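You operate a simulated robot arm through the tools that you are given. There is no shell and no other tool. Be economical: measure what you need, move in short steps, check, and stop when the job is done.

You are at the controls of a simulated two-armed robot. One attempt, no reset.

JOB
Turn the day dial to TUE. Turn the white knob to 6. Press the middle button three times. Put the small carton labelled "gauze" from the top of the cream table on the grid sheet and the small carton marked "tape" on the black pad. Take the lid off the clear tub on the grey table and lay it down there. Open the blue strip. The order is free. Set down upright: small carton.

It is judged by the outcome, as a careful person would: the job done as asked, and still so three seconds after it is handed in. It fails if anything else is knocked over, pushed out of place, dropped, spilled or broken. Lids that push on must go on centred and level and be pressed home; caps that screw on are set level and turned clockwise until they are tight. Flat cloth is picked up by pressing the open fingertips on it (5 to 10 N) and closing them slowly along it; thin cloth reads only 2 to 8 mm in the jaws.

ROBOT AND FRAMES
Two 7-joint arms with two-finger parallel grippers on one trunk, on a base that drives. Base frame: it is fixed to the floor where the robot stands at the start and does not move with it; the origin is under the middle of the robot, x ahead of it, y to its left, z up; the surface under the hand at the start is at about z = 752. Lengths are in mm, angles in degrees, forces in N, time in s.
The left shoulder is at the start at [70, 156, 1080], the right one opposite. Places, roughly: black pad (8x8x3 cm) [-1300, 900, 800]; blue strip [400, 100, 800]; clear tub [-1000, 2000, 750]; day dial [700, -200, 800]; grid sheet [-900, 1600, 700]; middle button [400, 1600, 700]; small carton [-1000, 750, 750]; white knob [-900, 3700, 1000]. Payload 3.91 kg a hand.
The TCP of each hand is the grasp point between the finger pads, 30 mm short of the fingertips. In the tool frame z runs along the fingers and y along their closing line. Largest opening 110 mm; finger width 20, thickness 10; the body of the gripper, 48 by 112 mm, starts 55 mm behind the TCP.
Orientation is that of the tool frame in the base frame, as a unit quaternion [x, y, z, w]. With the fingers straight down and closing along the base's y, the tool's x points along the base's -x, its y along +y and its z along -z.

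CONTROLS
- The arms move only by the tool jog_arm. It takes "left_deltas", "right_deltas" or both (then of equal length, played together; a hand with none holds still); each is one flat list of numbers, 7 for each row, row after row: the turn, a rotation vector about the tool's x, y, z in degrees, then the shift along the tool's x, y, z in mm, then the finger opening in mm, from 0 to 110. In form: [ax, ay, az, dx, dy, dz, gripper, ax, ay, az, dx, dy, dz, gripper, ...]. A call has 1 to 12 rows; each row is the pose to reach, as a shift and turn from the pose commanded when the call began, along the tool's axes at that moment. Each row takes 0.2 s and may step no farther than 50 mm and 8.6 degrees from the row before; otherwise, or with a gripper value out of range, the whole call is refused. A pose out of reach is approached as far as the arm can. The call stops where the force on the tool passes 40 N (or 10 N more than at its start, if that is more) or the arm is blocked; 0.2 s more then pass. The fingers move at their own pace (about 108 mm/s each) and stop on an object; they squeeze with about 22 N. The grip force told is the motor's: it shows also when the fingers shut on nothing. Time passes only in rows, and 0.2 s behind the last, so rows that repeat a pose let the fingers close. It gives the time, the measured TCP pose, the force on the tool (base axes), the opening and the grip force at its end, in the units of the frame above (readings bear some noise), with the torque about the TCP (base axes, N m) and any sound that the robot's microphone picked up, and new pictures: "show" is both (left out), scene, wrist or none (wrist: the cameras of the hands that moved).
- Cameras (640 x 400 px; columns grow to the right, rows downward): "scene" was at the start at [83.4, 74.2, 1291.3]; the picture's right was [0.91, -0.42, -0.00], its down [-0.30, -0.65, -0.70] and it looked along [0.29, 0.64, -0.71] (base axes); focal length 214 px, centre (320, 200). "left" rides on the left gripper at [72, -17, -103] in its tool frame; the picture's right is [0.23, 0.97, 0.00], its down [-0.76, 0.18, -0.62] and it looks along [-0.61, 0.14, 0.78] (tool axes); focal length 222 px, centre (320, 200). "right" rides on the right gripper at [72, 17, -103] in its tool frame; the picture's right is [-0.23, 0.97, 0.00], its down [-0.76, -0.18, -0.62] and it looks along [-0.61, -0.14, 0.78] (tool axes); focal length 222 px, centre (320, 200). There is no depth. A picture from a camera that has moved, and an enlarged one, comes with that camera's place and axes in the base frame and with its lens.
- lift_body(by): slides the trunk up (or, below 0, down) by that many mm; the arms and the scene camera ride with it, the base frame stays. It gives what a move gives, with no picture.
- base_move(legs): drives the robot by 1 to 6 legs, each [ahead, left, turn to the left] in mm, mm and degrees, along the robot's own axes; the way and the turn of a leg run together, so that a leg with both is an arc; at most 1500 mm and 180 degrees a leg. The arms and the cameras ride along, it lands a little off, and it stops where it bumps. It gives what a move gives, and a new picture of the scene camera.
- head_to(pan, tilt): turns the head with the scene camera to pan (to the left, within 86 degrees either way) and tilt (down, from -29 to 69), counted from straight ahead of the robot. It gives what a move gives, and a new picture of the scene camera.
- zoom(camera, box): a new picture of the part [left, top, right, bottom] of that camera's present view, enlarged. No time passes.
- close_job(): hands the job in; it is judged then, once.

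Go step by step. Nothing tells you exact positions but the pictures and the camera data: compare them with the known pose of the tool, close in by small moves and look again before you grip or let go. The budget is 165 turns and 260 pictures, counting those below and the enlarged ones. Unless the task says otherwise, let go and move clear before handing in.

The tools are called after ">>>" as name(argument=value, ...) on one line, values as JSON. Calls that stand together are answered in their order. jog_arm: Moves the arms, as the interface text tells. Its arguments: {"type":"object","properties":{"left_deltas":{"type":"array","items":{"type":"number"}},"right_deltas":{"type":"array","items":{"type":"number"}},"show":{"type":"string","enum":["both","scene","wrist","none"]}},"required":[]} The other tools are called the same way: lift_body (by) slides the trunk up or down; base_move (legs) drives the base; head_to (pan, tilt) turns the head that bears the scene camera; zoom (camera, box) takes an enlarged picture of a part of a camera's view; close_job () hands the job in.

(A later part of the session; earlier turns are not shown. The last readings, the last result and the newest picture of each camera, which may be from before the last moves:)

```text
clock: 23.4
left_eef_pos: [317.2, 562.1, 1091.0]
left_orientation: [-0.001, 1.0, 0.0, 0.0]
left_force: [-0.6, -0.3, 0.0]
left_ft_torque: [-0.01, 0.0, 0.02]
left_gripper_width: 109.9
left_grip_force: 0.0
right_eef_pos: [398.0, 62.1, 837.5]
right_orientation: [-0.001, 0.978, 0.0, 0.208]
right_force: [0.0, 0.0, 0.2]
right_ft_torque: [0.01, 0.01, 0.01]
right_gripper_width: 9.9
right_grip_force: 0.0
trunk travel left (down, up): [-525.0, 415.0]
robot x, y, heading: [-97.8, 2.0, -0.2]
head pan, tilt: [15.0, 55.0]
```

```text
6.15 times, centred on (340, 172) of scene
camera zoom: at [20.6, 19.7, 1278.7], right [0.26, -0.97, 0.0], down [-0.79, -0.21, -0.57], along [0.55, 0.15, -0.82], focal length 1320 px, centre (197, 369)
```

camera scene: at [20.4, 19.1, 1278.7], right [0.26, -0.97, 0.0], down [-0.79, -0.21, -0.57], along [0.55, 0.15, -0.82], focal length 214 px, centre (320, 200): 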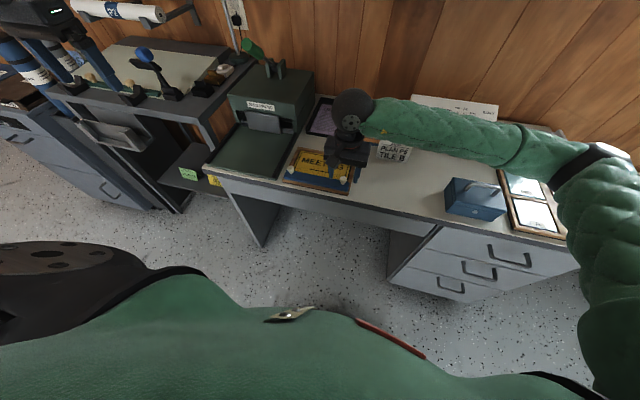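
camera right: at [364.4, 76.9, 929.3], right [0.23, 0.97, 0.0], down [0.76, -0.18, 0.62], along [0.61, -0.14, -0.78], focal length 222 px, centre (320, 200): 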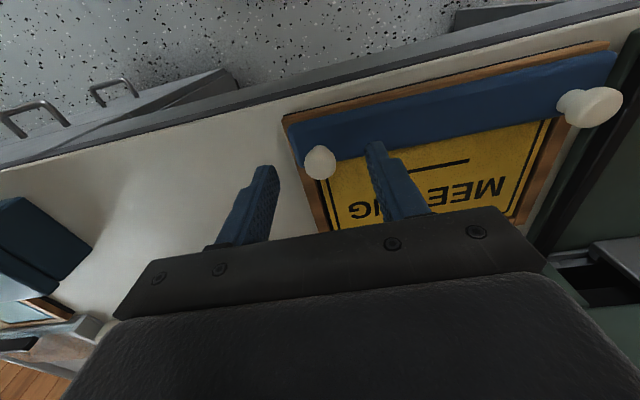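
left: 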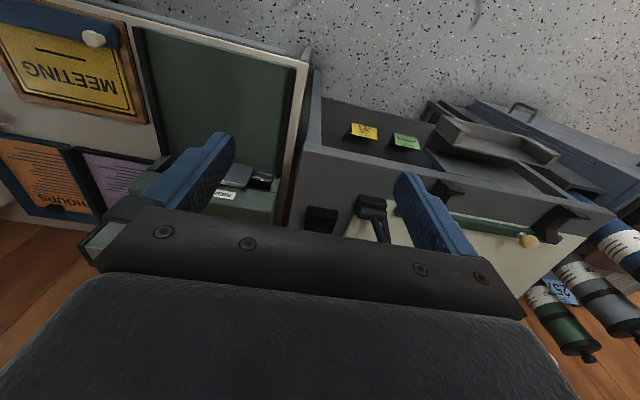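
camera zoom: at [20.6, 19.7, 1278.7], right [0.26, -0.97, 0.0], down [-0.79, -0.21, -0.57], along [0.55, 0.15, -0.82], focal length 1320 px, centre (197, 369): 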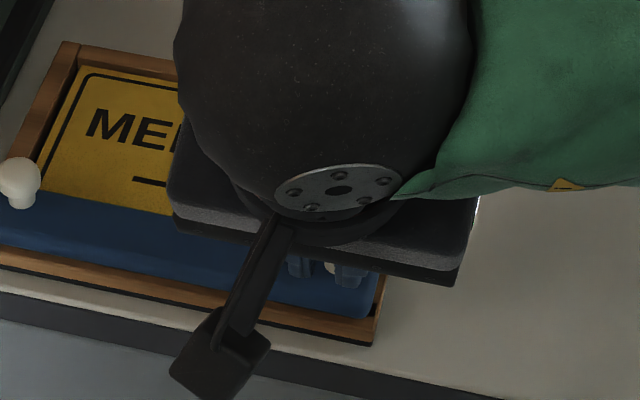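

It slipped off the knob. I'll back up and look closely at the strip before regripping.

>>> jog_arm(right_deltas=[0, 0, 0, -8, 0, -18, 40, 0, 8, 0, -16, 20, -40, 60, 0, 16, 0, -24, 40, -55, 60, 0, 24, 0, -28, 60, -62, 60])

>>> zoom(camera="right", box=[220, 60, 540, 200])

>>> zoom(camera="scene", box=[280, 140, 360, 200])

```text
clock: 24.4
left_eef_pos: [318.2, 561.7, 1090.2]
left_orientation: [-0.001, 1.0, 0.0, -0.001]
left_force: [0.7, -0.2, -0.6]
left_ft_torque: [-0.04, -0.01, 0.02]
left_gripper_width: 110.0
left_grip_force: 0.1
right_eef_pos: [398.9, 121.4, 902.6]
right_orientation: [-0.001, 1.0, -0.001, 0.0]
right_force: [0.2, -0.1, 0.7]
right_ft_torque: [0.02, -0.02, -0.02]
right_gripper_width: 59.6
right_grip_force: 0.0
trunk travel left (down, up): [-525.0, 415.0]
robot x, y, heading: [-96.5, 0.6, 0.1]
head pan, tilt: [15.0, 55.0]
camera scene: at [21.0, 20.0, 1278.5], right [0.26, -0.97, 0.0], down [-0.79, -0.21, -0.57], along [0.55, 0.15, -0.82], focal length 214 px, centre (320, 200)
camera right: at [326.8, 136.8, 1006.8], right [0.23, 0.97, 0.0], down [0.76, -0.18, 0.62], along [0.61, -0.14, -0.78], focal length 222 px, centre (320, 200)
```

scene: 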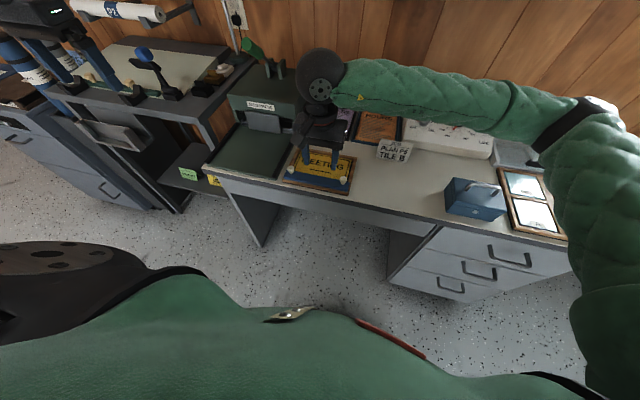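
right: 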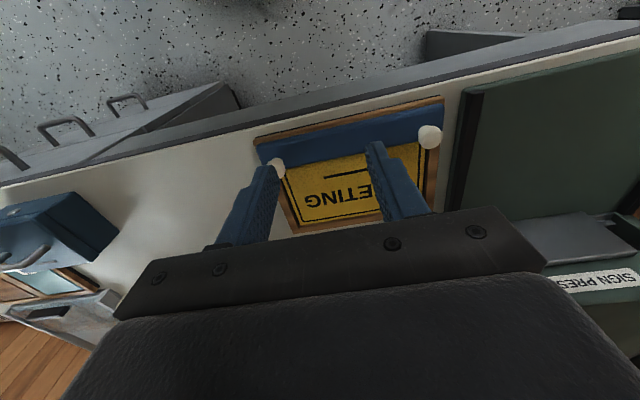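

```text
2.00 times, centred on (380, 130) of right
camera zoom: at [326.8, 136.8, 1006.8], right [0.23, 0.97, 0.0], down [0.76, -0.18, 0.62], along [0.61, -0.14, -0.78], focal length 444 px, centre (200, 340)
```

zoom: 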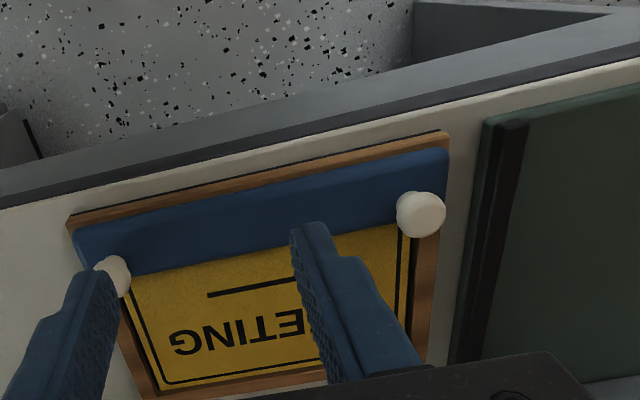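

```text
6.67 times, centred on (320, 170) of scene
camera zoom: at [21.0, 20.0, 1278.5], right [0.26, -0.97, 0.0], down [-0.79, -0.21, -0.57], along [0.55, 0.15, -0.82], focal length 1430 px, centre (320, 400)
```

zoom: 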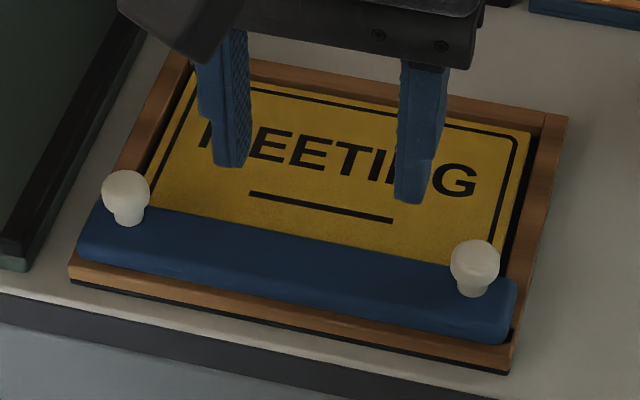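

Both knobs suggest a two-handed pull. I'll bring the left hand above the left knob (437, 225) and the right back above the right knob.

>>> jog_arm(left_deltas=[0, 0, 0, -12, -34, 19, 60, 0, 0, 0, -24, -67, 38, 60, 0, 0, 0, -36, -101, 57, 60, 0, 0, 0, -48, -134, 76, 60, 0, 0, 0, -60, -168, 95, 60, 0, 0, 0, -72, -202, 114, 60, 0, 0, 0, -84, -235, 133, 60, 0, 0, 0, -96, -269, 152, 60, 0, 0, 0, -108, -302, 171, 60, 0, 0, 0, -120, -336, 190, 60], right_deltas=[0, 0, 0, -10, -15, 0, 60, 0, 0, 0, -20, -30, 0, 60, 0, 0, 0, -38, -61, 0, 60, 0, 0, 0, -38, -61, 0, 60, 0, 0, 0, -38, -61, 0, 60, 0, 0, 0, -38, -61, 0, 60, 0, 0, 0, -38, -61, 0, 60, 0, 0, 0, -38, -61, 0, 60, 0, 0, 0, -38, -61, 0, 60, 0, 0, 0, -38, -61, 0, 60], show="wrist")

>>> zoom(camera="left", box=[220, 40, 420, 200])

```text
clock: 26.6
left_eef_pos: [434.9, 224.4, 900.0]
left_orientation: [-0.001, 1.0, 0.0, 0.0]
left_force: [-0.1, -0.4, -0.2]
left_ft_torque: [0.02, 0.03, 0.0]
left_gripper_width: 59.7
left_grip_force: 0.0
right_eef_pos: [436.7, 58.4, 904.0]
right_orientation: [-0.001, 1.0, 0.0, -0.001]
right_force: [-0.1, -0.1, 0.0]
right_ft_torque: [0.01, 0.03, 0.01]
right_gripper_width: 60.1
right_grip_force: 0.1
trunk travel left (down, up): [-525.0, 415.0]
robot x, y, heading: [-99.9, -3.8, 0.2]
head pan, tilt: [15.0, 55.0]
camera right: at [364.4, 75.6, 1006.4], right [0.23, 0.97, 0.0], down [0.76, -0.18, 0.62], along [0.61, -0.14, -0.78], focal length 222 px, centre (320, 200)
camera left: at [364.0, 207.5, 1002.7], right [-0.23, 0.97, 0.0], down [0.76, 0.18, 0.62], along [0.61, 0.14, -0.78], focal length 222 px, centre (320, 200)
```

right: 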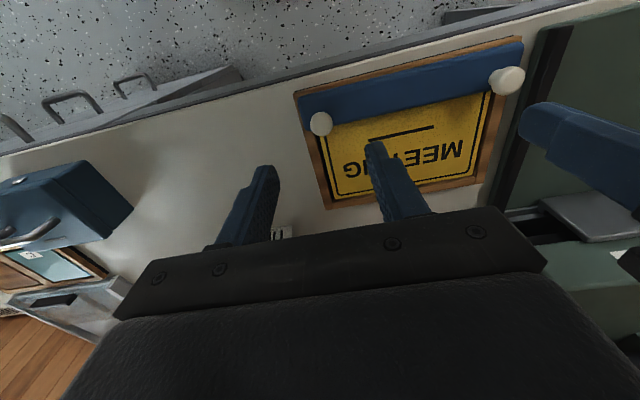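
left: 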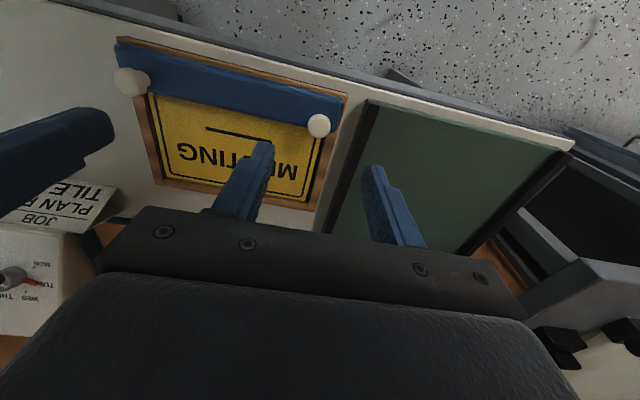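

```text
2.50 times, centred on (320, 120) of left
camera zoom: at [364.0, 207.5, 1002.7], right [-0.23, 0.97, 0.0], down [0.76, 0.18, 0.62], along [0.61, 0.14, -0.78], focal length 555 px, centre (320, 400)
```

zoom: 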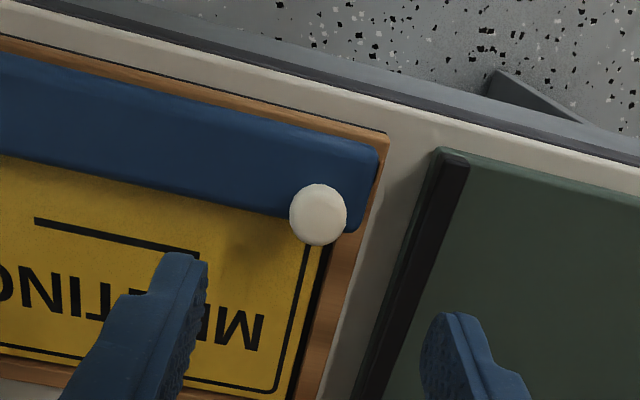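

Both aligned. Descending both with narrower openings to grip lower on the knobs.

>>> jog_arm(left_deltas=[0, 0, 0, -1, 0, 46, 40, 0, 0, 0, -2, 0, 80, 40, 0, 0, 0, -2, 0, 94, 40], right_deltas=[0, 0, 0, 0, 1.5, 50, 40, 0, 0, 0, -1, 1.5, 84, 40, 0, 0, 0, -1, 1.5, 98, 40], show="none")

>>> zoom(camera="right", box=[220, 80, 420, 240])

>>> zoom(camera="left", box=[220, 80, 420, 240])

>>> zoom(camera="scene", box=[280, 140, 360, 200])

```text
clock: 27.4
left_eef_pos: [438.4, 225.3, 808.1]
left_orientation: [0.0, 1.0, 0.0, 0.001]
left_force: [-3.7, 5.5, 15.6]
left_ft_torque: [-0.16, 0.29, -0.21]
left_gripper_width: 39.1
left_grip_force: 0.2
right_eef_pos: [438.6, 59.2, 809.2]
right_orientation: [-0.001, 1.0, 0.0, 0.0]
right_force: [-0.7, 0.0, -0.6]
right_ft_torque: [-0.02, 0.0, 0.02]
right_gripper_width: 39.7
right_grip_force: 0.1
trunk travel left (down, up): [-525.0, 415.0]
robot x, y, heading: [-95.9, -2.6, 0.2]
head pan, tilt: [15.0, 55.0]
```

```text
2.50 times, centred on (320, 160) of right
camera zoom: at [365.4, 77.4, 911.8], right [0.23, 0.97, 0.0], down [0.76, -0.18, 0.62], along [0.61, -0.14, -0.78], focal length 555 px, centre (320, 300)
```

zoom: 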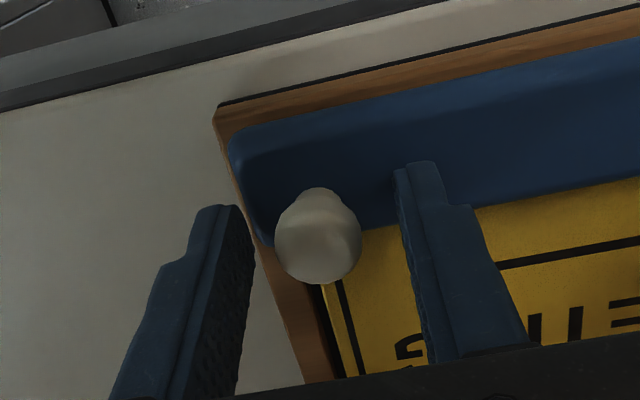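

```text
2.50 times, centred on (320, 160) of left
camera zoom: at [366.3, 208.4, 910.8], right [-0.23, 0.97, 0.0], down [0.76, 0.18, 0.62], along [0.61, 0.14, -0.78], focal length 555 px, centre (320, 300)
```

zoom: 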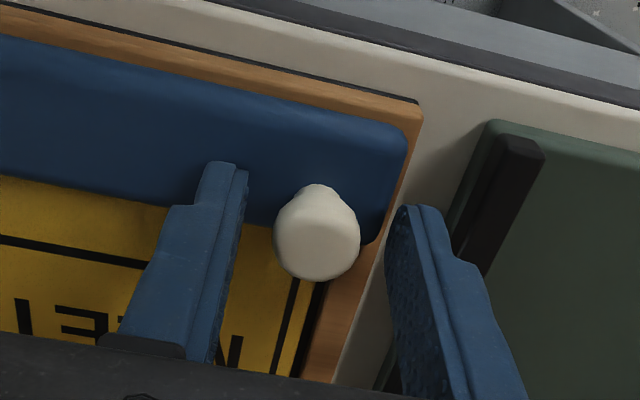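

```text
6.67 times, centred on (320, 170) of scene
camera zoom: at [19.3, 18.9, 1279.3], right [0.26, -0.97, 0.0], down [-0.79, -0.21, -0.57], along [0.55, 0.15, -0.82], focal length 1430 px, centre (320, 400)
```

zoom: 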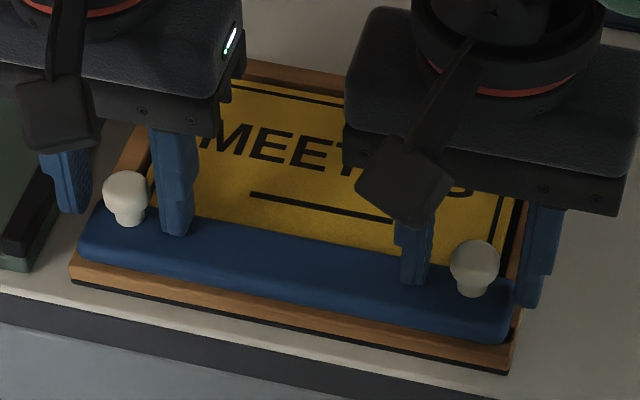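

Tips are at the bar top; closing both hands on the knobs.

>>> jog_arm(left_deltas=[0, 0, 0, 0, 0, -1, 10, 0, 0, 0, 0, 0, -1, 10, 0, 0, 0, 0, 0, -1, 10], right_deltas=[0, 0, 0, 0, 0, 1, 10, 0, 0, 0, 0, 0, 1, 10, 0, 0, 0, 0, 0, 1, 10], show="none")

>>> jog_arm(left_deltas=[0, 0, 0, 0.5, 0, -2, 5, 0, 0, 0, 1, 0, -4, 5, 0, 0, 0, 2, 0, -6, 5], right_deltas=[0, 0, 0, 0.5, 0, -2, 5, 0, 0, 0, 1, 0, -4, 5, 0, 0, 0, 2, 0, -6, 5], show="none")

>>> zoom(camera="scene", box=[280, 140, 360, 200])

```text
clock: 28.2
left_eef_pos: [437.7, 224.3, 808.1]
left_orientation: [0.0, 1.0, -0.001, 0.0]
left_force: [7.9, -6.6, -10.7]
left_ft_torque: [-0.12, -0.04, -0.02]
left_gripper_width: 21.2
left_grip_force: 45.8
right_eef_pos: [438.5, 61.8, 807.6]
right_orientation: [-0.001, 1.0, 0.001, 0.001]
right_force: [-9.8, -11.0, 35.2]
right_ft_torque: [-0.42, 0.33, -0.05]
right_gripper_width: 21.2
right_grip_force: 45.3
trunk travel left (down, up): [-525.0, 415.0]
robot x, y, heading: [-99.6, 0.6, -0.0]
head pan, tilt: [15.0, 55.0]
```

```text
clock: 29.1
left_eef_pos: [437.7, 224.8, 812.2]
left_orientation: [0.0, 1.0, 0.0, -0.002]
left_force: [6.8, -10.5, -20.0]
left_ft_torque: [-0.33, -0.8, 0.02]
left_gripper_width: 21.2
left_grip_force: 44.9
right_eef_pos: [437.7, 60.2, 809.8]
right_orientation: [0.001, 1.0, -0.002, -0.002]
right_force: [2.2, 5.5, -12.0]
right_ft_torque: [-0.01, -0.74, -0.07]
right_gripper_width: 21.0
right_grip_force: 45.0
trunk travel left (down, up): [-525.0, 415.0]
robot x, y, heading: [-97.1, 0.0, 0.1]
head pan, tilt: [15.0, 55.0]
stopped in row 3 (left hand): the force on the tool passed its limit at 40 N (the readings are from after the stop); the commanded pose is now the measured one
```

```text
6.67 times, centred on (320, 170) of scene
camera zoom: at [23.0, 19.4, 1278.0], right [0.26, -0.97, 0.0], down [-0.79, -0.21, -0.57], along [0.55, 0.15, -0.82], focal length 1430 px, centre (320, 400)
```

zoom: 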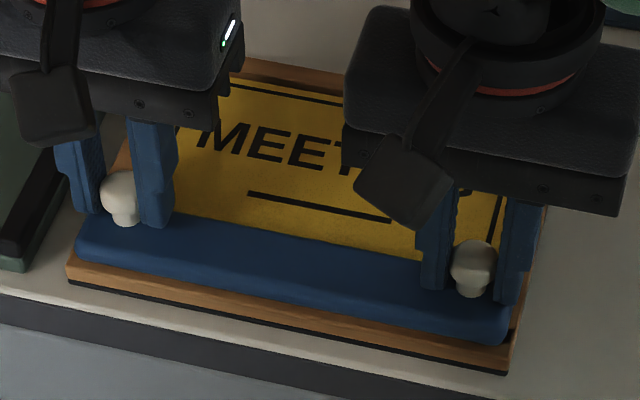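

The bar does want to rotate about its near edge (x≈413); the hands must tilt rigidly with it. Rotating both hands about the hinge line.

>>> jog_arm(left_deltas=[0, -4, 0, 2.9, 0, -1.6, 5, 0, -8, 0, 5.8, 0, -3, 5, 0, -12, 0, 8.9, 0, -4.2, 5, 0, -16, 0, 12, 0, -5.2, 5, 0, -20, 0, 15.2, 0, -5.9, 5, 0, -24, 0, 18.4, 0, -6.5, 5], right_deltas=[0, -4, 0, 2.9, 0, -1.6, 5, 0, -8, 0, 5.8, 0, -3, 5, 0, -12, 0, 8.9, 0, -4.2, 5, 0, -16, 0, 12, 0, -5.2, 5, 0, -20, 0, 15.2, 0, -5.9, 5, 0, -24, 0, 18.4, 0, -6.5, 5], show="none")

>>> zoom(camera="scene", box=[280, 140, 360, 200])

```text
clock: 29.9
left_eef_pos: [427.4, 224.6, 816.1]
left_orientation: [0.0, 0.995, -0.001, 0.099]
left_force: [7.3, -10.6, -18.5]
left_ft_torque: [-0.34, -0.37, 0.01]
left_gripper_width: 20.9
left_grip_force: 44.6
right_eef_pos: [428.9, 61.0, 812.9]
right_orientation: [0.0, 0.995, -0.002, 0.101]
right_force: [1.7, 3.1, -12.0]
right_ft_torque: [-0.17, -0.42, -0.11]
right_gripper_width: 21.1
right_grip_force: 44.8
trunk travel left (down, up): [-525.0, 415.0]
robot x, y, heading: [-100.8, -2.3, 0.0]
head pan, tilt: [15.0, 55.0]
stopped in row 4 (left hand): the force on the tool passed its limit at 41 N (the readings are from after the stop); the commanded pose is now the measured one
```

```text
6.67 times, centred on (320, 170) of scene
camera zoom: at [23.1, 18.9, 1278.5], right [0.26, -0.97, 0.0], down [-0.79, -0.21, -0.57], along [0.55, 0.15, -0.82], focal length 1430 px, centre (320, 400)
```

zoom: 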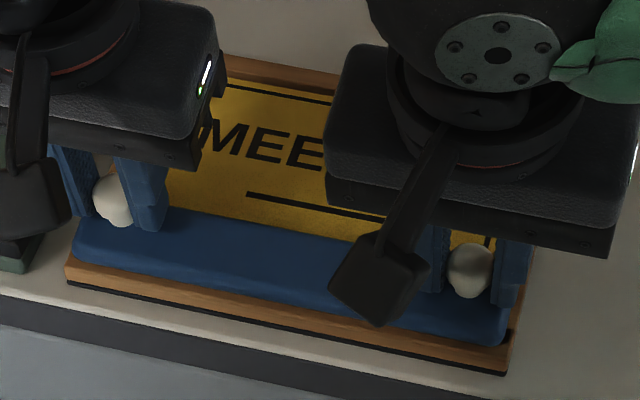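

It is opening (about 12° so far). Continuing the same rigid rotation with a small left-hand correction.

>>> jog_arm(left_deltas=[0, -4, 0, 2.9, -1, 0, 5, 0, -8, 0, 5.8, -1, -1.2, 5, 0, -12, 0, 8.9, -1, -2.4, 5, 0, -16, 0, 12, -1, -3.4, 5, 0, -20, 0, 15.2, -1, -4.1, 5, 0, -24, 0, 18.4, -1, -4.7, 5], right_deltas=[0, -4, 0, 2.9, 0, -1.6, 5, 0, -8, 0, 5.8, 0, -3, 5, 0, -12, 0, 8.9, 0, -4.2, 5, 0, -16, 0, 12, 0, -5.2, 5, 0, -20, 0, 15.2, 0, -5.9, 5, 0, -24, 0, 18.4, 0, -6.5, 5], show="none")

>>> zoom(camera="scene", box=[280, 140, 360, 200])

```text
clock: 30.7
left_eef_pos: [424.0, 223.9, 814.6]
left_orientation: [0.0, 0.981, 0.0, 0.193]
left_force: [-4.8, 1.9, 8.1]
left_ft_torque: [0.0, 0.48, 0.09]
left_gripper_width: 21.1
left_grip_force: 45.5
left hand out of reach, approached as far as the arm can: row 3, 4
right_eef_pos: [418.4, 60.2, 816.9]
right_orientation: [0.001, 0.98, -0.002, 0.199]
right_force: [-3.6, 0.4, 4.2]
right_ft_torque: [-0.05, 0.08, -0.02]
right_gripper_width: 21.5
right_grip_force: 44.3
trunk travel left (down, up): [-525.0, 415.0]
robot x, y, heading: [-98.1, -0.2, 0.1]
head pan, tilt: [15.0, 55.0]
stopped in row 4 (left hand): the force on the tool passed its limit at 103 N (the readings are from after the stop); the commanded pose is now the measured one
```

```text
6.67 times, centred on (320, 170) of scene
camera zoom: at [19.5, 19.1, 1279.4], right [0.26, -0.97, 0.0], down [-0.79, -0.21, -0.57], along [0.55, 0.15, -0.82], focal length 1430 px, centre (320, 400)
```

zoom: 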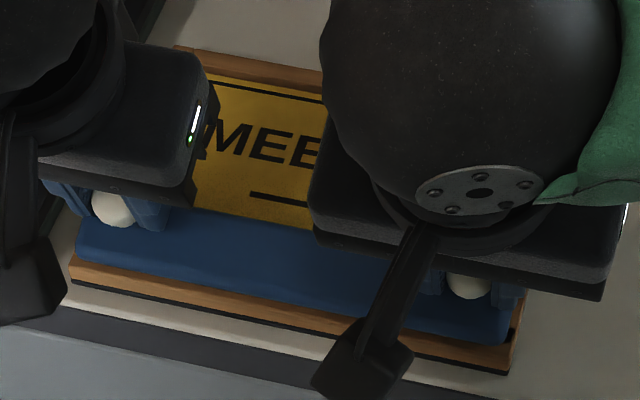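

The left arm is at its reach limit; forces on the right are small. I'll release the left hand and retract it, then continue with the right alone.

>>> jog_arm(left_deltas=[0, 0, 0, 0, 0, 0, 30, 0, 0, 0, 0, 0, 0, 40, 0, 0, 0, 0, 0, -20, 40, 0, 0, 0, 0, 0, -50, 40, 0, 5, 0, 0, 30, -90, 40, 0, 10, 0, 0, 70, -120, 40], show="none")

>>> zoom(camera="scene", box=[280, 140, 360, 200])

>>> zoom(camera="left", box=[0, 0, 320, 200])

```text
clock: 32.1
left_eef_pos: [400.5, 297.6, 928.6]
left_orientation: [0.001, 0.994, -0.002, 0.107]
left_force: [-0.7, -0.5, -0.7]
left_ft_torque: [-0.03, 0.01, -0.03]
left_gripper_width: 40.0
left_grip_force: 0.0
left hand out of reach, approached as far as the arm can: row 3, 4, 5, 6
right_eef_pos: [418.7, 59.9, 816.0]
right_orientation: [0.001, 0.98, -0.002, 0.201]
right_force: [-7.9, 0.0, 22.5]
right_ft_torque: [-0.11, 0.51, -0.21]
right_gripper_width: 21.5
right_grip_force: 44.9
trunk travel left (down, up): [-525.0, 415.0]
robot x, y, heading: [-99.0, 1.1, 0.0]
head pan, tilt: [15.0, 55.0]
```

```text
6.67 times, centred on (320, 170) of scene
camera zoom: at [18.5, 20.4, 1278.6], right [0.26, -0.97, 0.0], down [-0.79, -0.21, -0.57], along [0.56, 0.15, -0.82], focal length 1430 px, centre (320, 400)
```

zoom: 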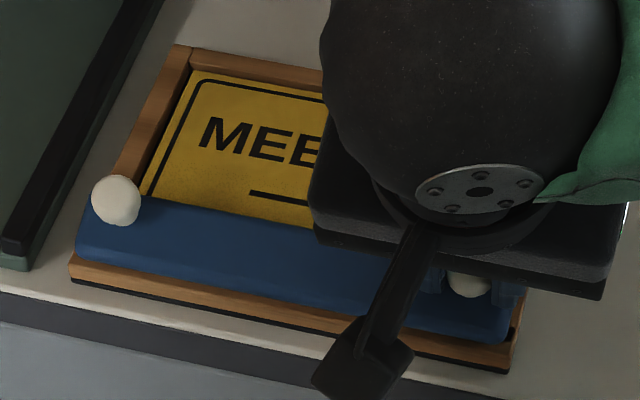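

```text
2.00 times, centred on (160, 100) of left
camera zoom: at [307.7, 281.9, 1014.7], right [-0.22, 0.97, -0.05], down [0.61, 0.18, 0.77], along [0.76, 0.14, -0.64], focal length 444 px, centre (640, 400)
```

zoom: 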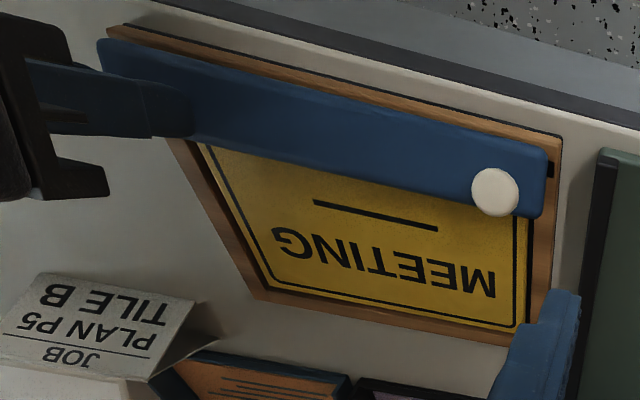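

The bar stands partly open on the right hand. Continuing the rotation with the right hand.

>>> jog_arm(right_deltas=[0, -4, 0, 2.9, 0, -1.6, 5, 0, -8, 0, 5.8, 0, -3, 5, 0, -12, 0, 8.9, 0, -4.2, 5, 0, -16, 0, 12, 0, -5.2, 5, 0, -20, 0, 15.2, 0, -5.9, 5, 0, -24, 0, 18.4, 0, -6.5, 5], show="none")

>>> zoom(camera="left", box=[0, 0, 320, 200])

```text
clock: 33.5
left_eef_pos: [400.6, 297.8, 928.4]
left_orientation: [0.0, 0.994, 0.0, 0.106]
left_force: [-1.0, -0.4, -0.7]
left_ft_torque: [0.03, 0.01, 0.0]
left_gripper_width: 39.7
left_grip_force: 0.1
right_eef_pos: [400.1, 60.8, 813.5]
right_orientation: [0.0, 0.917, -0.003, 0.398]
right_force: [-23.0, -5.9, -7.5]
right_ft_torque: [-0.24, 1.19, -0.2]
right_gripper_width: 21.0
right_grip_force: 44.6
trunk travel left (down, up): [-525.0, 415.0]
robot x, y, heading: [-100.6, 1.3, 0.2]
head pan, tilt: [15.0, 55.0]
```

```text
2.00 times, centred on (160, 100) of left
camera zoom: at [307.9, 281.2, 1014.3], right [-0.22, 0.97, -0.05], down [0.61, 0.18, 0.77], along [0.76, 0.14, -0.64], focal length 444 px, centre (640, 400)
```

zoom: 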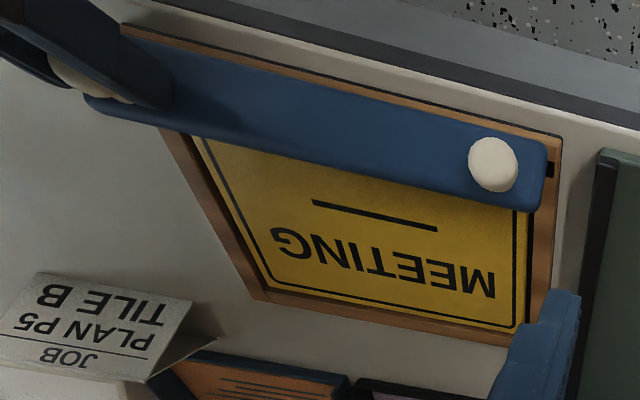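

>>> zoom(camera="scene", box=[280, 140, 360, 200])

>>> zoom(camera="right", box=[220, 80, 540, 240])

```text
6.67 times, centred on (320, 170) of scene
camera zoom: at [19.1, 19.1, 1278.4], right [0.26, -0.97, 0.0], down [-0.79, -0.21, -0.57], along [0.55, 0.15, -0.82], focal length 1430 px, centre (320, 400)
```

zoom: 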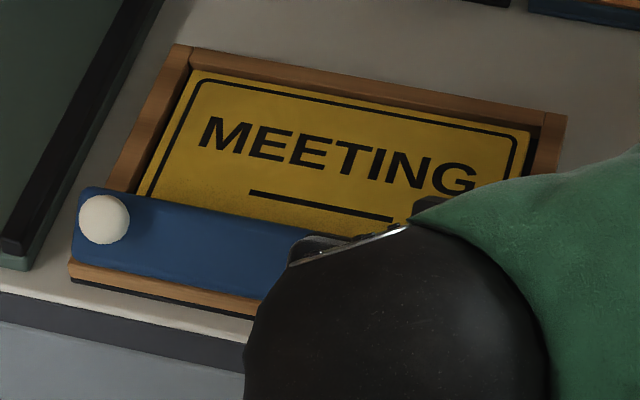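

```text
2.00 times, centred on (380, 160) of right
camera zoom: at [274.3, 77.2, 830.8], right [0.16, 0.97, 0.16], down [0.06, -0.17, 0.98], along [0.99, -0.14, -0.09], focal length 444 px, centre (200, 280)
```

zoom: 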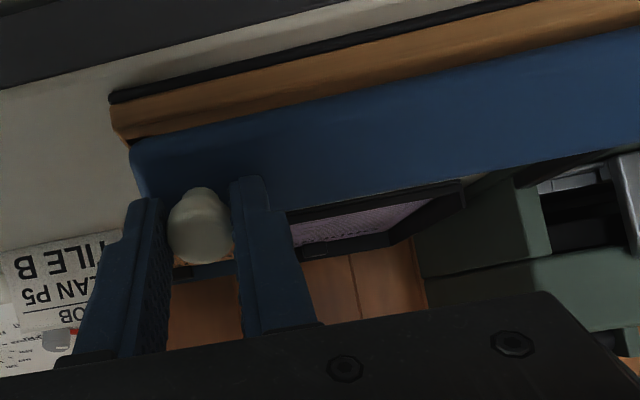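

About 45° open. Continuing the arc.

>>> jog_arm(right_deltas=[0, -3, 0, 3.5, 0, -1.4, 5, 0, -6, 0, 6.8, 0, -2.6, 5, 0, -9, 0, 10, 0, -3.8, 5, 0, -13, 0, 13.4, 0, -4.6, 5, 0, -17, 0, 16.8, 0, -5.2, 5, 0, -21, 0, 20, 0, -5.5, 5], show="none")

>>> zoom(camera="scene", box=[280, 140, 360, 200])

>>> zoom(camera="left", box=[0, 0, 320, 200])

```text
clock: 34.9
left_eef_pos: [401.3, 297.5, 928.4]
left_orientation: [0.0, 0.994, -0.001, 0.107]
left_force: [-0.1, 0.4, 0.0]
left_ft_torque: [-0.01, -0.03, 0.0]
left_gripper_width: 40.0
left_grip_force: 0.1
right_eef_pos: [383.8, 60.8, 804.7]
right_orientation: [0.0, 0.828, -0.002, 0.561]
right_force: [10.9, -5.9, 25.2]
right_ft_torque: [-0.17, -1.16, -0.26]
right_gripper_width: 21.1
right_grip_force: 45.2
trunk travel left (down, up): [-525.0, 415.0]
robot x, y, heading: [-98.6, 2.7, -0.1]
head pan, tilt: [15.0, 55.0]
```

```text
6.67 times, centred on (320, 170) of scene
camera zoom: at [19.4, 19.9, 1278.7], right [0.26, -0.97, 0.0], down [-0.79, -0.21, -0.57], along [0.55, 0.15, -0.82], focal length 1430 px, centre (320, 400)
```

zoom: 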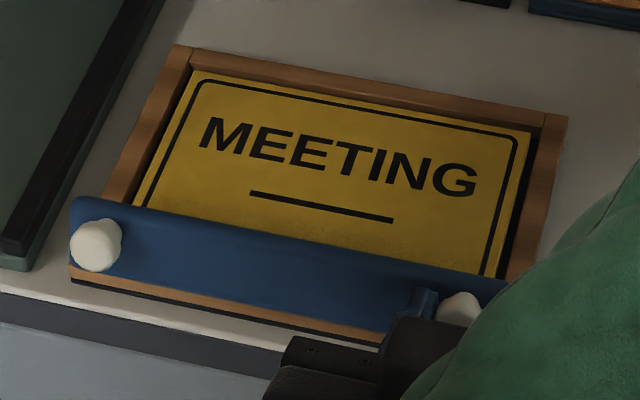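

```text
2.00 times, centred on (160, 100) of left
camera zoom: at [308.3, 281.7, 1014.2], right [-0.22, 0.97, -0.05], down [0.61, 0.18, 0.77], along [0.76, 0.14, -0.64], focal length 444 px, centre (640, 400)
```

zoom: 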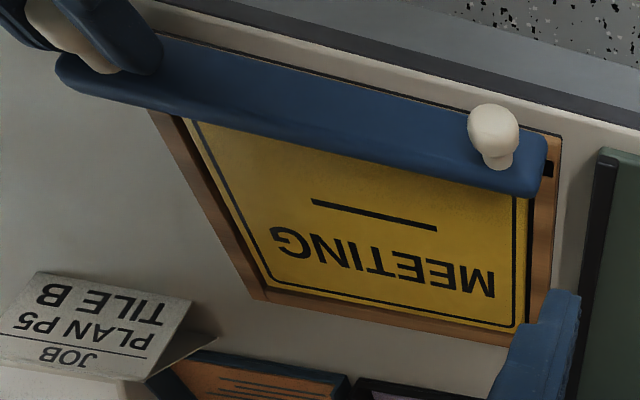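

About 70° open. One more increment, with a slight upward correction.

>>> jog_arm(right_deltas=[0, -4, 0, 1, 0, -2.6, 5, 0, -8, 0, 3.5, 0, -4.5, 5, 0, -12, 0, 6.5, 0, -6, 5, 0, -16, 0, 9.5, 0, -7, 5, 0, -20, 0, 12.7, 0, -8, 5, 0, -24, 0, 16, 0, -8.5, 5], show="none")

>>> zoom(camera="scene", box=[280, 140, 360, 200])

>>> zoom(camera="left", box=[0, 0, 320, 200])

```text
clock: 36.3
left_eef_pos: [401.7, 298.4, 929.4]
left_orientation: [0.0, 0.994, 0.0, 0.106]
left_force: [-0.3, 0.0, 0.1]
left_ft_torque: [0.02, 0.01, 0.01]
left_gripper_width: 39.8
left_grip_force: 0.0
right_eef_pos: [427.2, 60.0, 821.3]
right_orientation: [0.0, 0.703, -0.002, 0.711]
right_force: [-0.5, 0.1, 0.1]
right_ft_torque: [-0.01, -0.02, 0.0]
right_gripper_width: 4.9
right_grip_force: 0.0
right hand out of reach, approached as far as the arm can: row 4, 5, 6
trunk travel left (down, up): [-525.0, 415.0]
robot x, y, heading: [-101.6, -1.4, 0.3]
head pan, tilt: [15.0, 55.0]
```

```text
6.67 times, centred on (320, 170) of scene
camera zoom: at [19.7, 18.9, 1279.0], right [0.26, -0.97, 0.0], down [-0.79, -0.21, -0.57], along [0.55, 0.15, -0.82], focal length 1430 px, centre (320, 400)
```

zoom: 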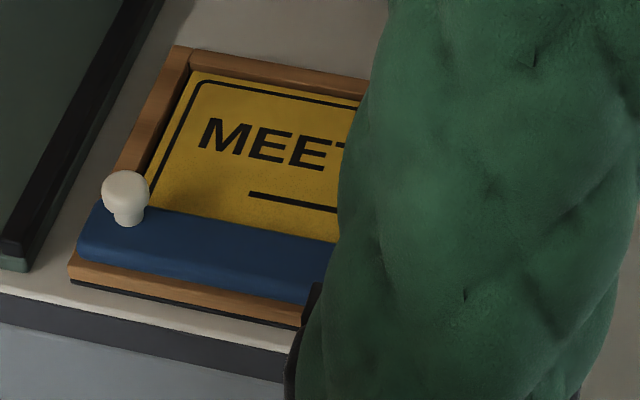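

```text
2.00 times, centred on (160, 100) of left
camera zoom: at [308.4, 281.0, 1014.8], right [-0.22, 0.97, -0.05], down [0.61, 0.18, 0.77], along [0.76, 0.14, -0.64], focal length 444 px, centre (640, 400)
```

zoom: 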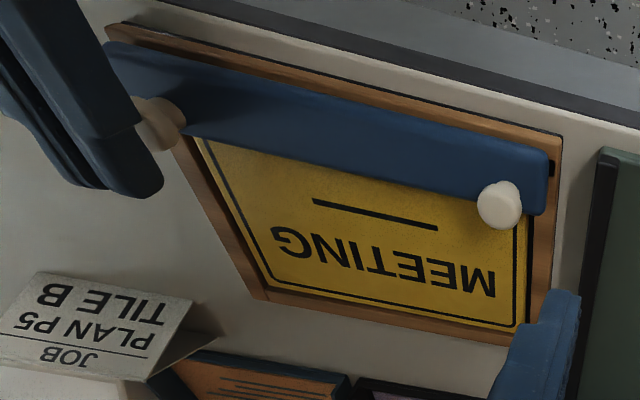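

The hand slipped at its reach limit and the strip fell shut; nothing else touched. I'll raise and straighten the right hand, then back the base for more room.

>>> jog_arm(right_deltas=[0, 0, 0, -40, 0, 0, 20, 0, 8, 0, -80, 0, 0, 20, 0, 16, 0, -110, 0, 0, 20, 0, 24, 0, -120, 0, 0, 20, 0, 32, 0, -120, 0, 0, 20, 0, 40, 0, -120, 0, 0, 20, 0, 48, 0, -120, 0, 0, 20, 0, 56, 0, -120, 0, 0, 20, 0, 64, 0, -120, 0, 0, 40, 0, 72, 0, -120, 0, 0, 40, 0, 80, 0, -120, 0, 0, 40, 0, 88, 0, -120, 0, 0, 40], show="scene")

```text
clock: 38.9
left_eef_pos: [401.4, 297.8, 927.8]
left_orientation: [0.0, 0.994, 0.0, 0.105]
left_force: [0.3, -0.4, 0.4]
left_ft_torque: [0.0, 0.03, 0.0]
left_gripper_width: 40.2
left_grip_force: 0.1
right_eef_pos: [422.5, 60.0, 938.4]
right_orientation: [0.001, 0.999, -0.002, 0.034]
right_force: [0.7, -0.2, 0.0]
right_ft_torque: [0.01, -0.02, 0.0]
right_gripper_width: 40.0
right_grip_force: 0.2
trunk travel left (down, up): [-525.0, 415.0]
robot x, y, heading: [-102.1, 0.2, -0.1]
head pan, tilt: [15.0, 55.0]
camera scene: at [21.3, 18.7, 1278.5], right [0.26, -0.97, 0.0], down [-0.79, -0.21, -0.57], along [0.55, 0.15, -0.82], focal length 214 px, centre (320, 200)
```

scene: 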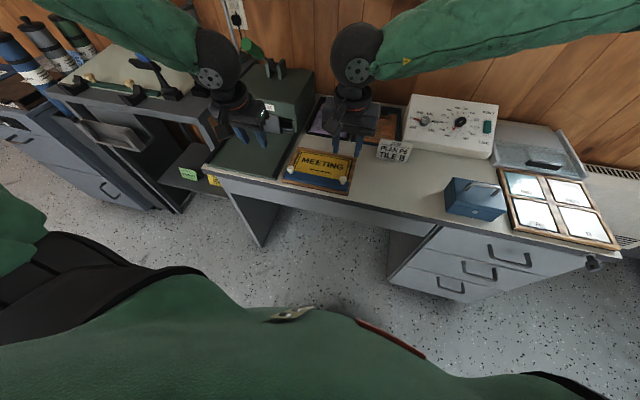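

>>> base_move(legs=[[-150, 0, 0]])

>>> jog_arm(right_deltas=[0, 1, 0, -40, 0, 0, 40, 0, 2, 0, -80, 0, 0, 40, 0, 3, 0, -120, 0, 10, 40, 0, 4, 0, -165, 0, 40, 40], left_deltas=[0, 3, 0, -40, -30, 10, 30, 0, 6, 0, -80, -60, 10, 10, 0, 9, 0, -120, -90, 10, 0, 0, 12, 0, -160, -120, 10, 0], show="wrist")

```text
clock: 40.3
left_eef_pos: [250.7, 296.8, 928.5]
left_orientation: [0.001, 0.994, 0.0, 0.107]
left_force: [1.3, 0.2, -0.1]
left_ft_torque: [0.01, 0.0, 0.01]
left_gripper_width: 40.2
left_grip_force: 0.1
right_eef_pos: [271.6, 59.5, 940.3]
right_orientation: [0.002, 0.999, -0.002, 0.036]
right_force: [-0.6, 0.0, -0.4]
right_ft_torque: [0.02, -0.03, -0.02]
right_gripper_width: 39.8
right_grip_force: 0.0
trunk travel left (down, up): [-525.0, 415.0]
robot x, y, heading: [-251.8, 3.2, 0.1]
head pan, tilt: [15.0, 55.0]
camera scene: at [-130.7, 18.9, 1278.8], right [0.26, -0.97, 0.0], down [-0.79, -0.21, -0.57], along [0.56, 0.15, -0.82], focal length 214 px, centre (320, 200)
```

scene: 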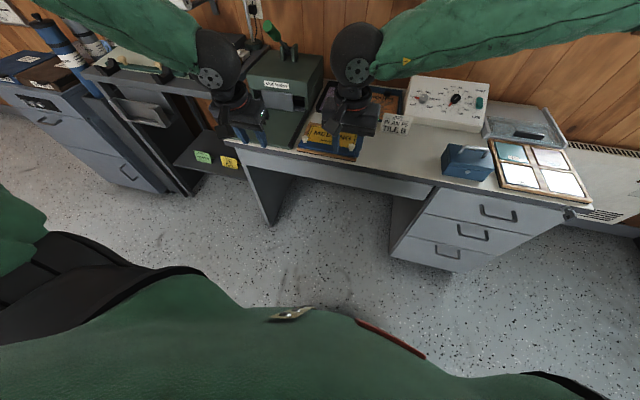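

```text
refused: row 1 steps farther than a row can; nothing moved
```

>>> jog_arm(right_deltas=[0, 0.6, 0, -25, 0, 0, 40, 0, 1.2, 0, -50, 0, 0, 40, 0, 1.8, 0, -80, 0, 0, 40, 0, 2.4, 0, -110, 0, 0, 40, 0, 3, 0, -140, 0, 10, 40, 0, 4, 0, -164, 0, 40, 40], left_deltas=[0, 2, 0, -41, -20, 0, 30, 0, 4, 0, -82, -40, 0, 10, 0, 6, 0, -123, -60, 0, 0, 0, 8, 0, -164, -80, 0, 0, 0, 10, 0, -205, -100, 0, 0, 0, 12, 0, -246, -120, 10, 0], show="wrist")

>>> zoom(camera="right", box=[220, 60, 420, 200])

```text
clock: 41.7
left_eef_pos: [496.7, 177.0, 967.8]
left_orientation: [0.001, 1.0, -0.001, -0.001]
left_force: [0.0, -0.3, -0.8]
left_ft_torque: [0.01, 0.04, -0.04]
left_gripper_width: 0.0
left_grip_force: 22.2
right_eef_pos: [440.9, 56.5, 907.4]
right_orientation: [0.002, 1.0, -0.003, -0.001]
right_force: [0.5, 0.7, -0.4]
right_ft_torque: [-0.02, 0.01, -0.02]
right_gripper_width: 39.6
right_grip_force: 0.0
trunk travel left (down, up): [-525.0, 415.0]
robot x, y, heading: [-246.3, 1.2, -0.2]
head pan, tilt: [15.0, 55.0]
camera right: at [368.9, 73.8, 1010.8], right [0.23, 0.97, -0.01], down [0.76, -0.18, 0.62], along [0.6, -0.15, -0.78], focal length 222 px, centre (320, 200)
camera left: at [425.3, 160.8, 1070.7], right [-0.22, 0.97, 0.0], down [0.76, 0.18, 0.62], along [0.61, 0.14, -0.78], focal length 222 px, centre (320, 200)
```

right: 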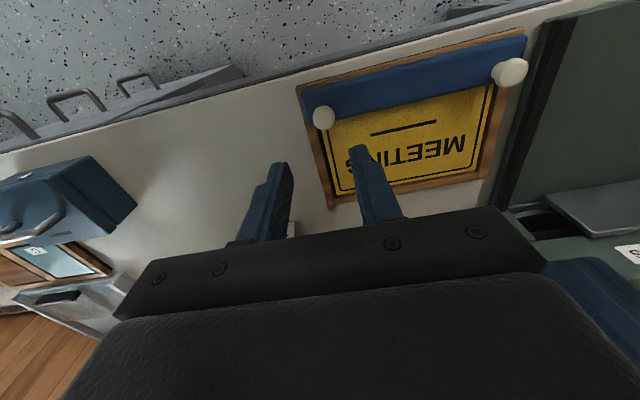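
left: 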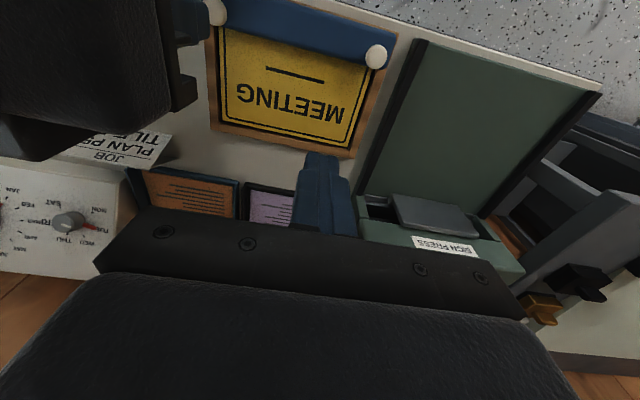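

```text
2.86 times, centred on (320, 130) of right
camera zoom: at [368.9, 73.8, 1010.8], right [0.23, 0.97, -0.01], down [0.76, -0.18, 0.62], along [0.6, -0.15, -0.78], focal length 635 px, centre (320, 400)
```

zoom: 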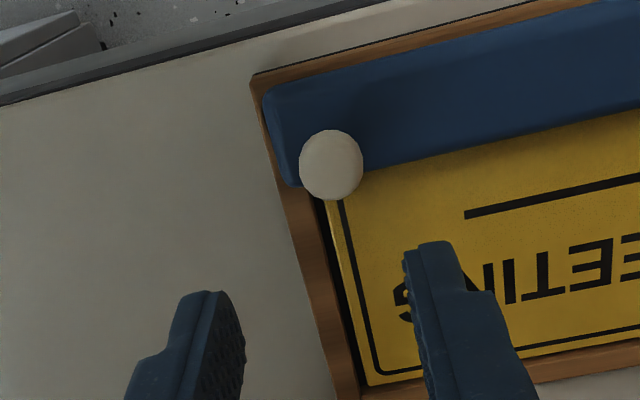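

Descending right onto the knob again and closing.

>>> jog_arm(right_deltas=[0, 0, 0, 2, 2, 45, 40, 0, 0, 0, 3.4, 3.8, 85, 40, 0, 0, 0, 3.4, 3.8, 99, 40, 0, 0, 0, 3.4, 3.8, 99, 10, 0, 0, 0, 3.4, 3.8, 99, 10, 0, 0, 0, 3.4, 3.8, 99, 5], show="none")

>>> zoom(camera="right", box=[220, 80, 420, 240])

```text
clock: 43.1
left_eef_pos: [493.2, 178.1, 970.8]
left_orientation: [0.003, 1.0, -0.001, 0.001]
left_force: [0.2, 0.5, 0.2]
left_ft_torque: [-0.03, 0.02, -0.04]
left_gripper_width: 0.2
left_grip_force: 21.9
right_eef_pos: [436.6, 59.8, 813.1]
right_orientation: [0.002, 1.0, -0.002, 0.0]
right_force: [-4.1, 2.0, 5.6]
right_ft_torque: [0.03, 0.24, 0.06]
right_gripper_width: 21.4
right_grip_force: 45.2
trunk travel left (down, up): [-525.0, 415.0]
robot x, y, heading: [-247.4, -3.3, 0.1]
head pan, tilt: [15.0, 55.0]
```

```text
2.50 times, centred on (320, 160) of right
camera zoom: at [363.5, 77.6, 916.1], right [0.23, 0.97, 0.0], down [0.76, -0.18, 0.62], along [0.61, -0.15, -0.78], focal length 555 px, centre (320, 300)
```

zoom: 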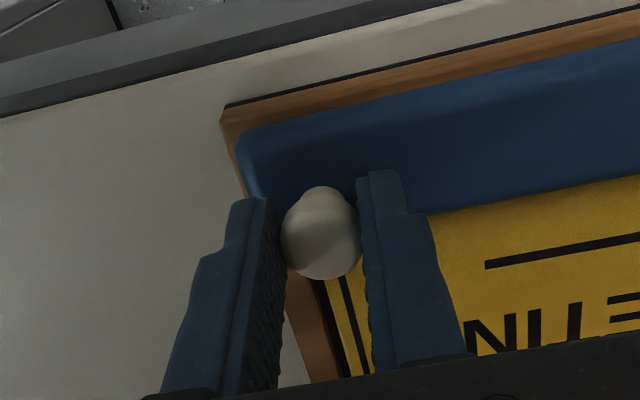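

>>> jog_arm(right_deltas=[0, 0, 0, 0, 0, 0, 30, 0, 0, 0, -1, 0, 4.5, 32, 0, 0, 0, -1, 0, 4.5, 5, 0, 0, 0, -1, 0, 4.5, 5, 0, 0, 0, -1, 0, 4.5, 5], left_deltas=[0, 0, 0, 0, 0, 30, 0, 0, 0, 0, 0, 0, 60, 0, 0, 0, 0, 0, 0, 90, 0, 0, 0, 0, 0, 0, 100, 0, 0, 0, 0, 0, 0, 100, 0], show="none")

>>> jog_arm(right_deltas=[0, -4, 0, 2.85, 0, -1.6, 5, 0, -8, 0, 5.8, 0, -3, 5, 0, -12, 0, 8.85, 0, -4.2, 5, 0, -16, 0, 12, 0, -5.2, 5, 0, -20, 0, 15.2, 0, -6, 5, 0, -24, 0, 18.4, 0, -6.5, 5, 0, -28, 0, 21.6, 0, -6.8, 5, 0, -32, 0, 24.9, 0, -6.9, 5], show="none")

>>> zoom(camera="scene", box=[280, 110, 380, 175])

>>> zoom(camera="left", box=[100, 0, 420, 200])

```text
clock: 44.3
left_eef_pos: [496.9, 176.3, 870.4]
left_orientation: [0.002, 1.0, 0.0, 0.001]
left_force: [-0.3, 0.1, -0.1]
left_ft_torque: [0.02, 0.0, 0.02]
left_gripper_width: 0.1
left_grip_force: 21.5
right_eef_pos: [438.4, 61.1, 808.4]
right_orientation: [0.003, 1.0, -0.001, 0.001]
right_force: [2.8, -4.0, 12.0]
right_ft_torque: [-0.07, 0.1, -0.04]
right_gripper_width: 21.6
right_grip_force: 44.9
trunk travel left (down, up): [-525.0, 415.0]
robot x, y, heading: [-250.3, -3.0, -0.0]
head pan, tilt: [15.0, 55.0]
```

```text
clock: 46.0
left_eef_pos: [494.7, 174.7, 871.2]
left_orientation: [0.001, 1.0, -0.001, 0.003]
left_force: [-0.7, -0.6, 0.9]
left_ft_torque: [0.01, 0.02, -0.04]
left_gripper_width: 0.0
left_grip_force: 22.0
right_eef_pos: [415.2, 60.6, 813.9]
right_orientation: [0.003, 0.969, -0.004, 0.249]
right_force: [-4.0, -6.1, 8.6]
right_ft_torque: [-0.06, 0.14, 0.03]
right_gripper_width: 21.1
right_grip_force: 44.8
trunk travel left (down, up): [-525.0, 415.0]
robot x, y, heading: [-251.1, -1.0, -0.1]
head pan, tilt: [15.0, 55.0]
stopped in row 8 (right hand): the force on the tool passed its limit at 41 N (the readings are from after the stop); the commanded pose is now the measured one
```

```text
6.15 times, centred on (330, 142) of scene
camera zoom: at [-129.5, 18.4, 1278.2], right [0.26, -0.97, 0.0], down [-0.79, -0.21, -0.57], along [0.55, 0.15, -0.82], focal length 1320 px, centre (258, 554)
```

zoom: 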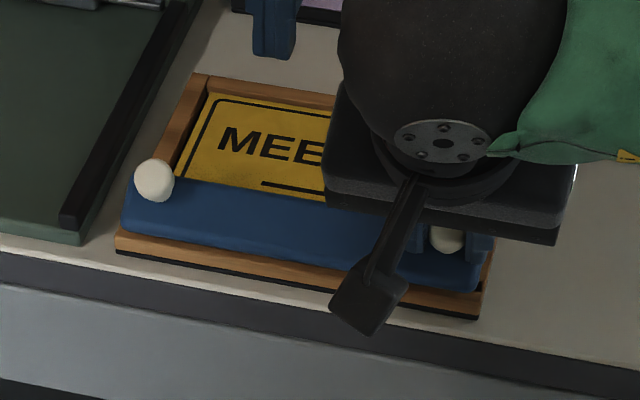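

```text
2.00 times, centred on (260, 100) of left
camera zoom: at [422.4, 159.0, 973.7], right [-0.22, 0.97, 0.0], down [0.76, 0.18, 0.63], along [0.61, 0.14, -0.78], focal length 444 px, centre (440, 400)
```

zoom: 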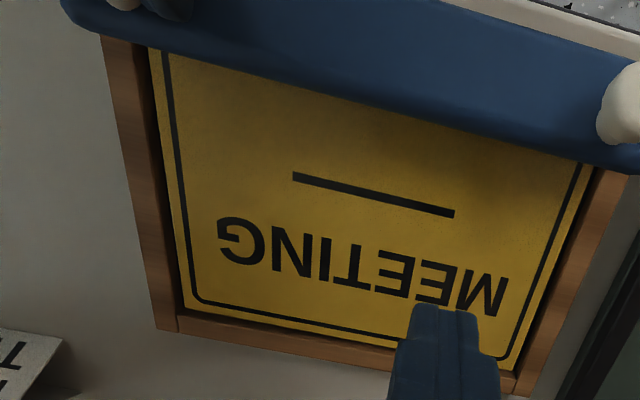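

About 29° open. Continuing with a slightly larger radius.

>>> jog_arm(right_deltas=[0, -4, 0, 2.5, 0, -2.5, 5, 0, -8, 0, 5.6, 0, -4.1, 5, 0, -12, 0, 8.8, 0, -5.5, 5, 0, -16, 0, 12.1, 0, -6.6, 5, 0, -20, 0, 15.5, 0, -7.5, 5, 0, -24, 0, 19, 0, -8.1, 5, 0, -28, 0, 22.4, 0, -8.5, 5, 0, -32, 0, 26, 0, -8.6, 5], show="none")

>>> zoom(camera="scene", box=[280, 110, 380, 175])

```text
clock: 47.8
left_eef_pos: [496.5, 174.8, 869.9]
left_orientation: [0.002, 1.0, 0.0, 0.001]
left_force: [-0.6, -0.6, 0.2]
left_ft_torque: [-0.03, -0.01, -0.04]
left_gripper_width: 0.3
left_grip_force: 21.8
right_eef_pos: [389.4, 60.1, 806.8]
right_orientation: [0.002, 0.863, -0.003, 0.505]
right_force: [11.3, -10.4, -19.8]
right_ft_torque: [-0.16, 0.05, -0.21]
right_gripper_width: 21.1
right_grip_force: 44.9
trunk travel left (down, up): [-525.0, 415.0]
robot x, y, heading: [-246.1, -2.7, -0.0]
head pan, tilt: [15.0, 55.0]
```

```text
6.15 times, centred on (330, 142) of scene
camera zoom: at [-126.4, 18.1, 1278.2], right [0.26, -0.97, 0.0], down [-0.79, -0.21, -0.57], along [0.55, 0.15, -0.82], focal length 1320 px, centre (258, 554)
```

zoom: 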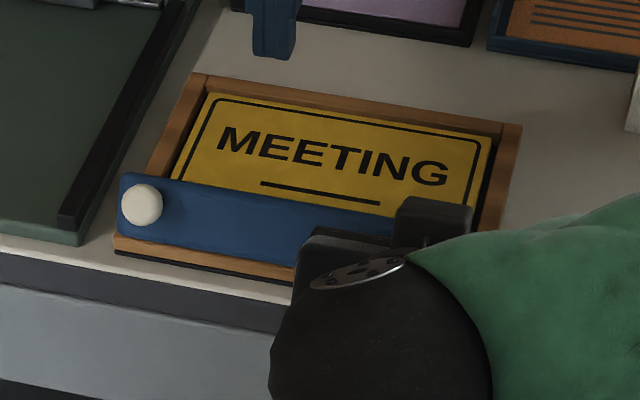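

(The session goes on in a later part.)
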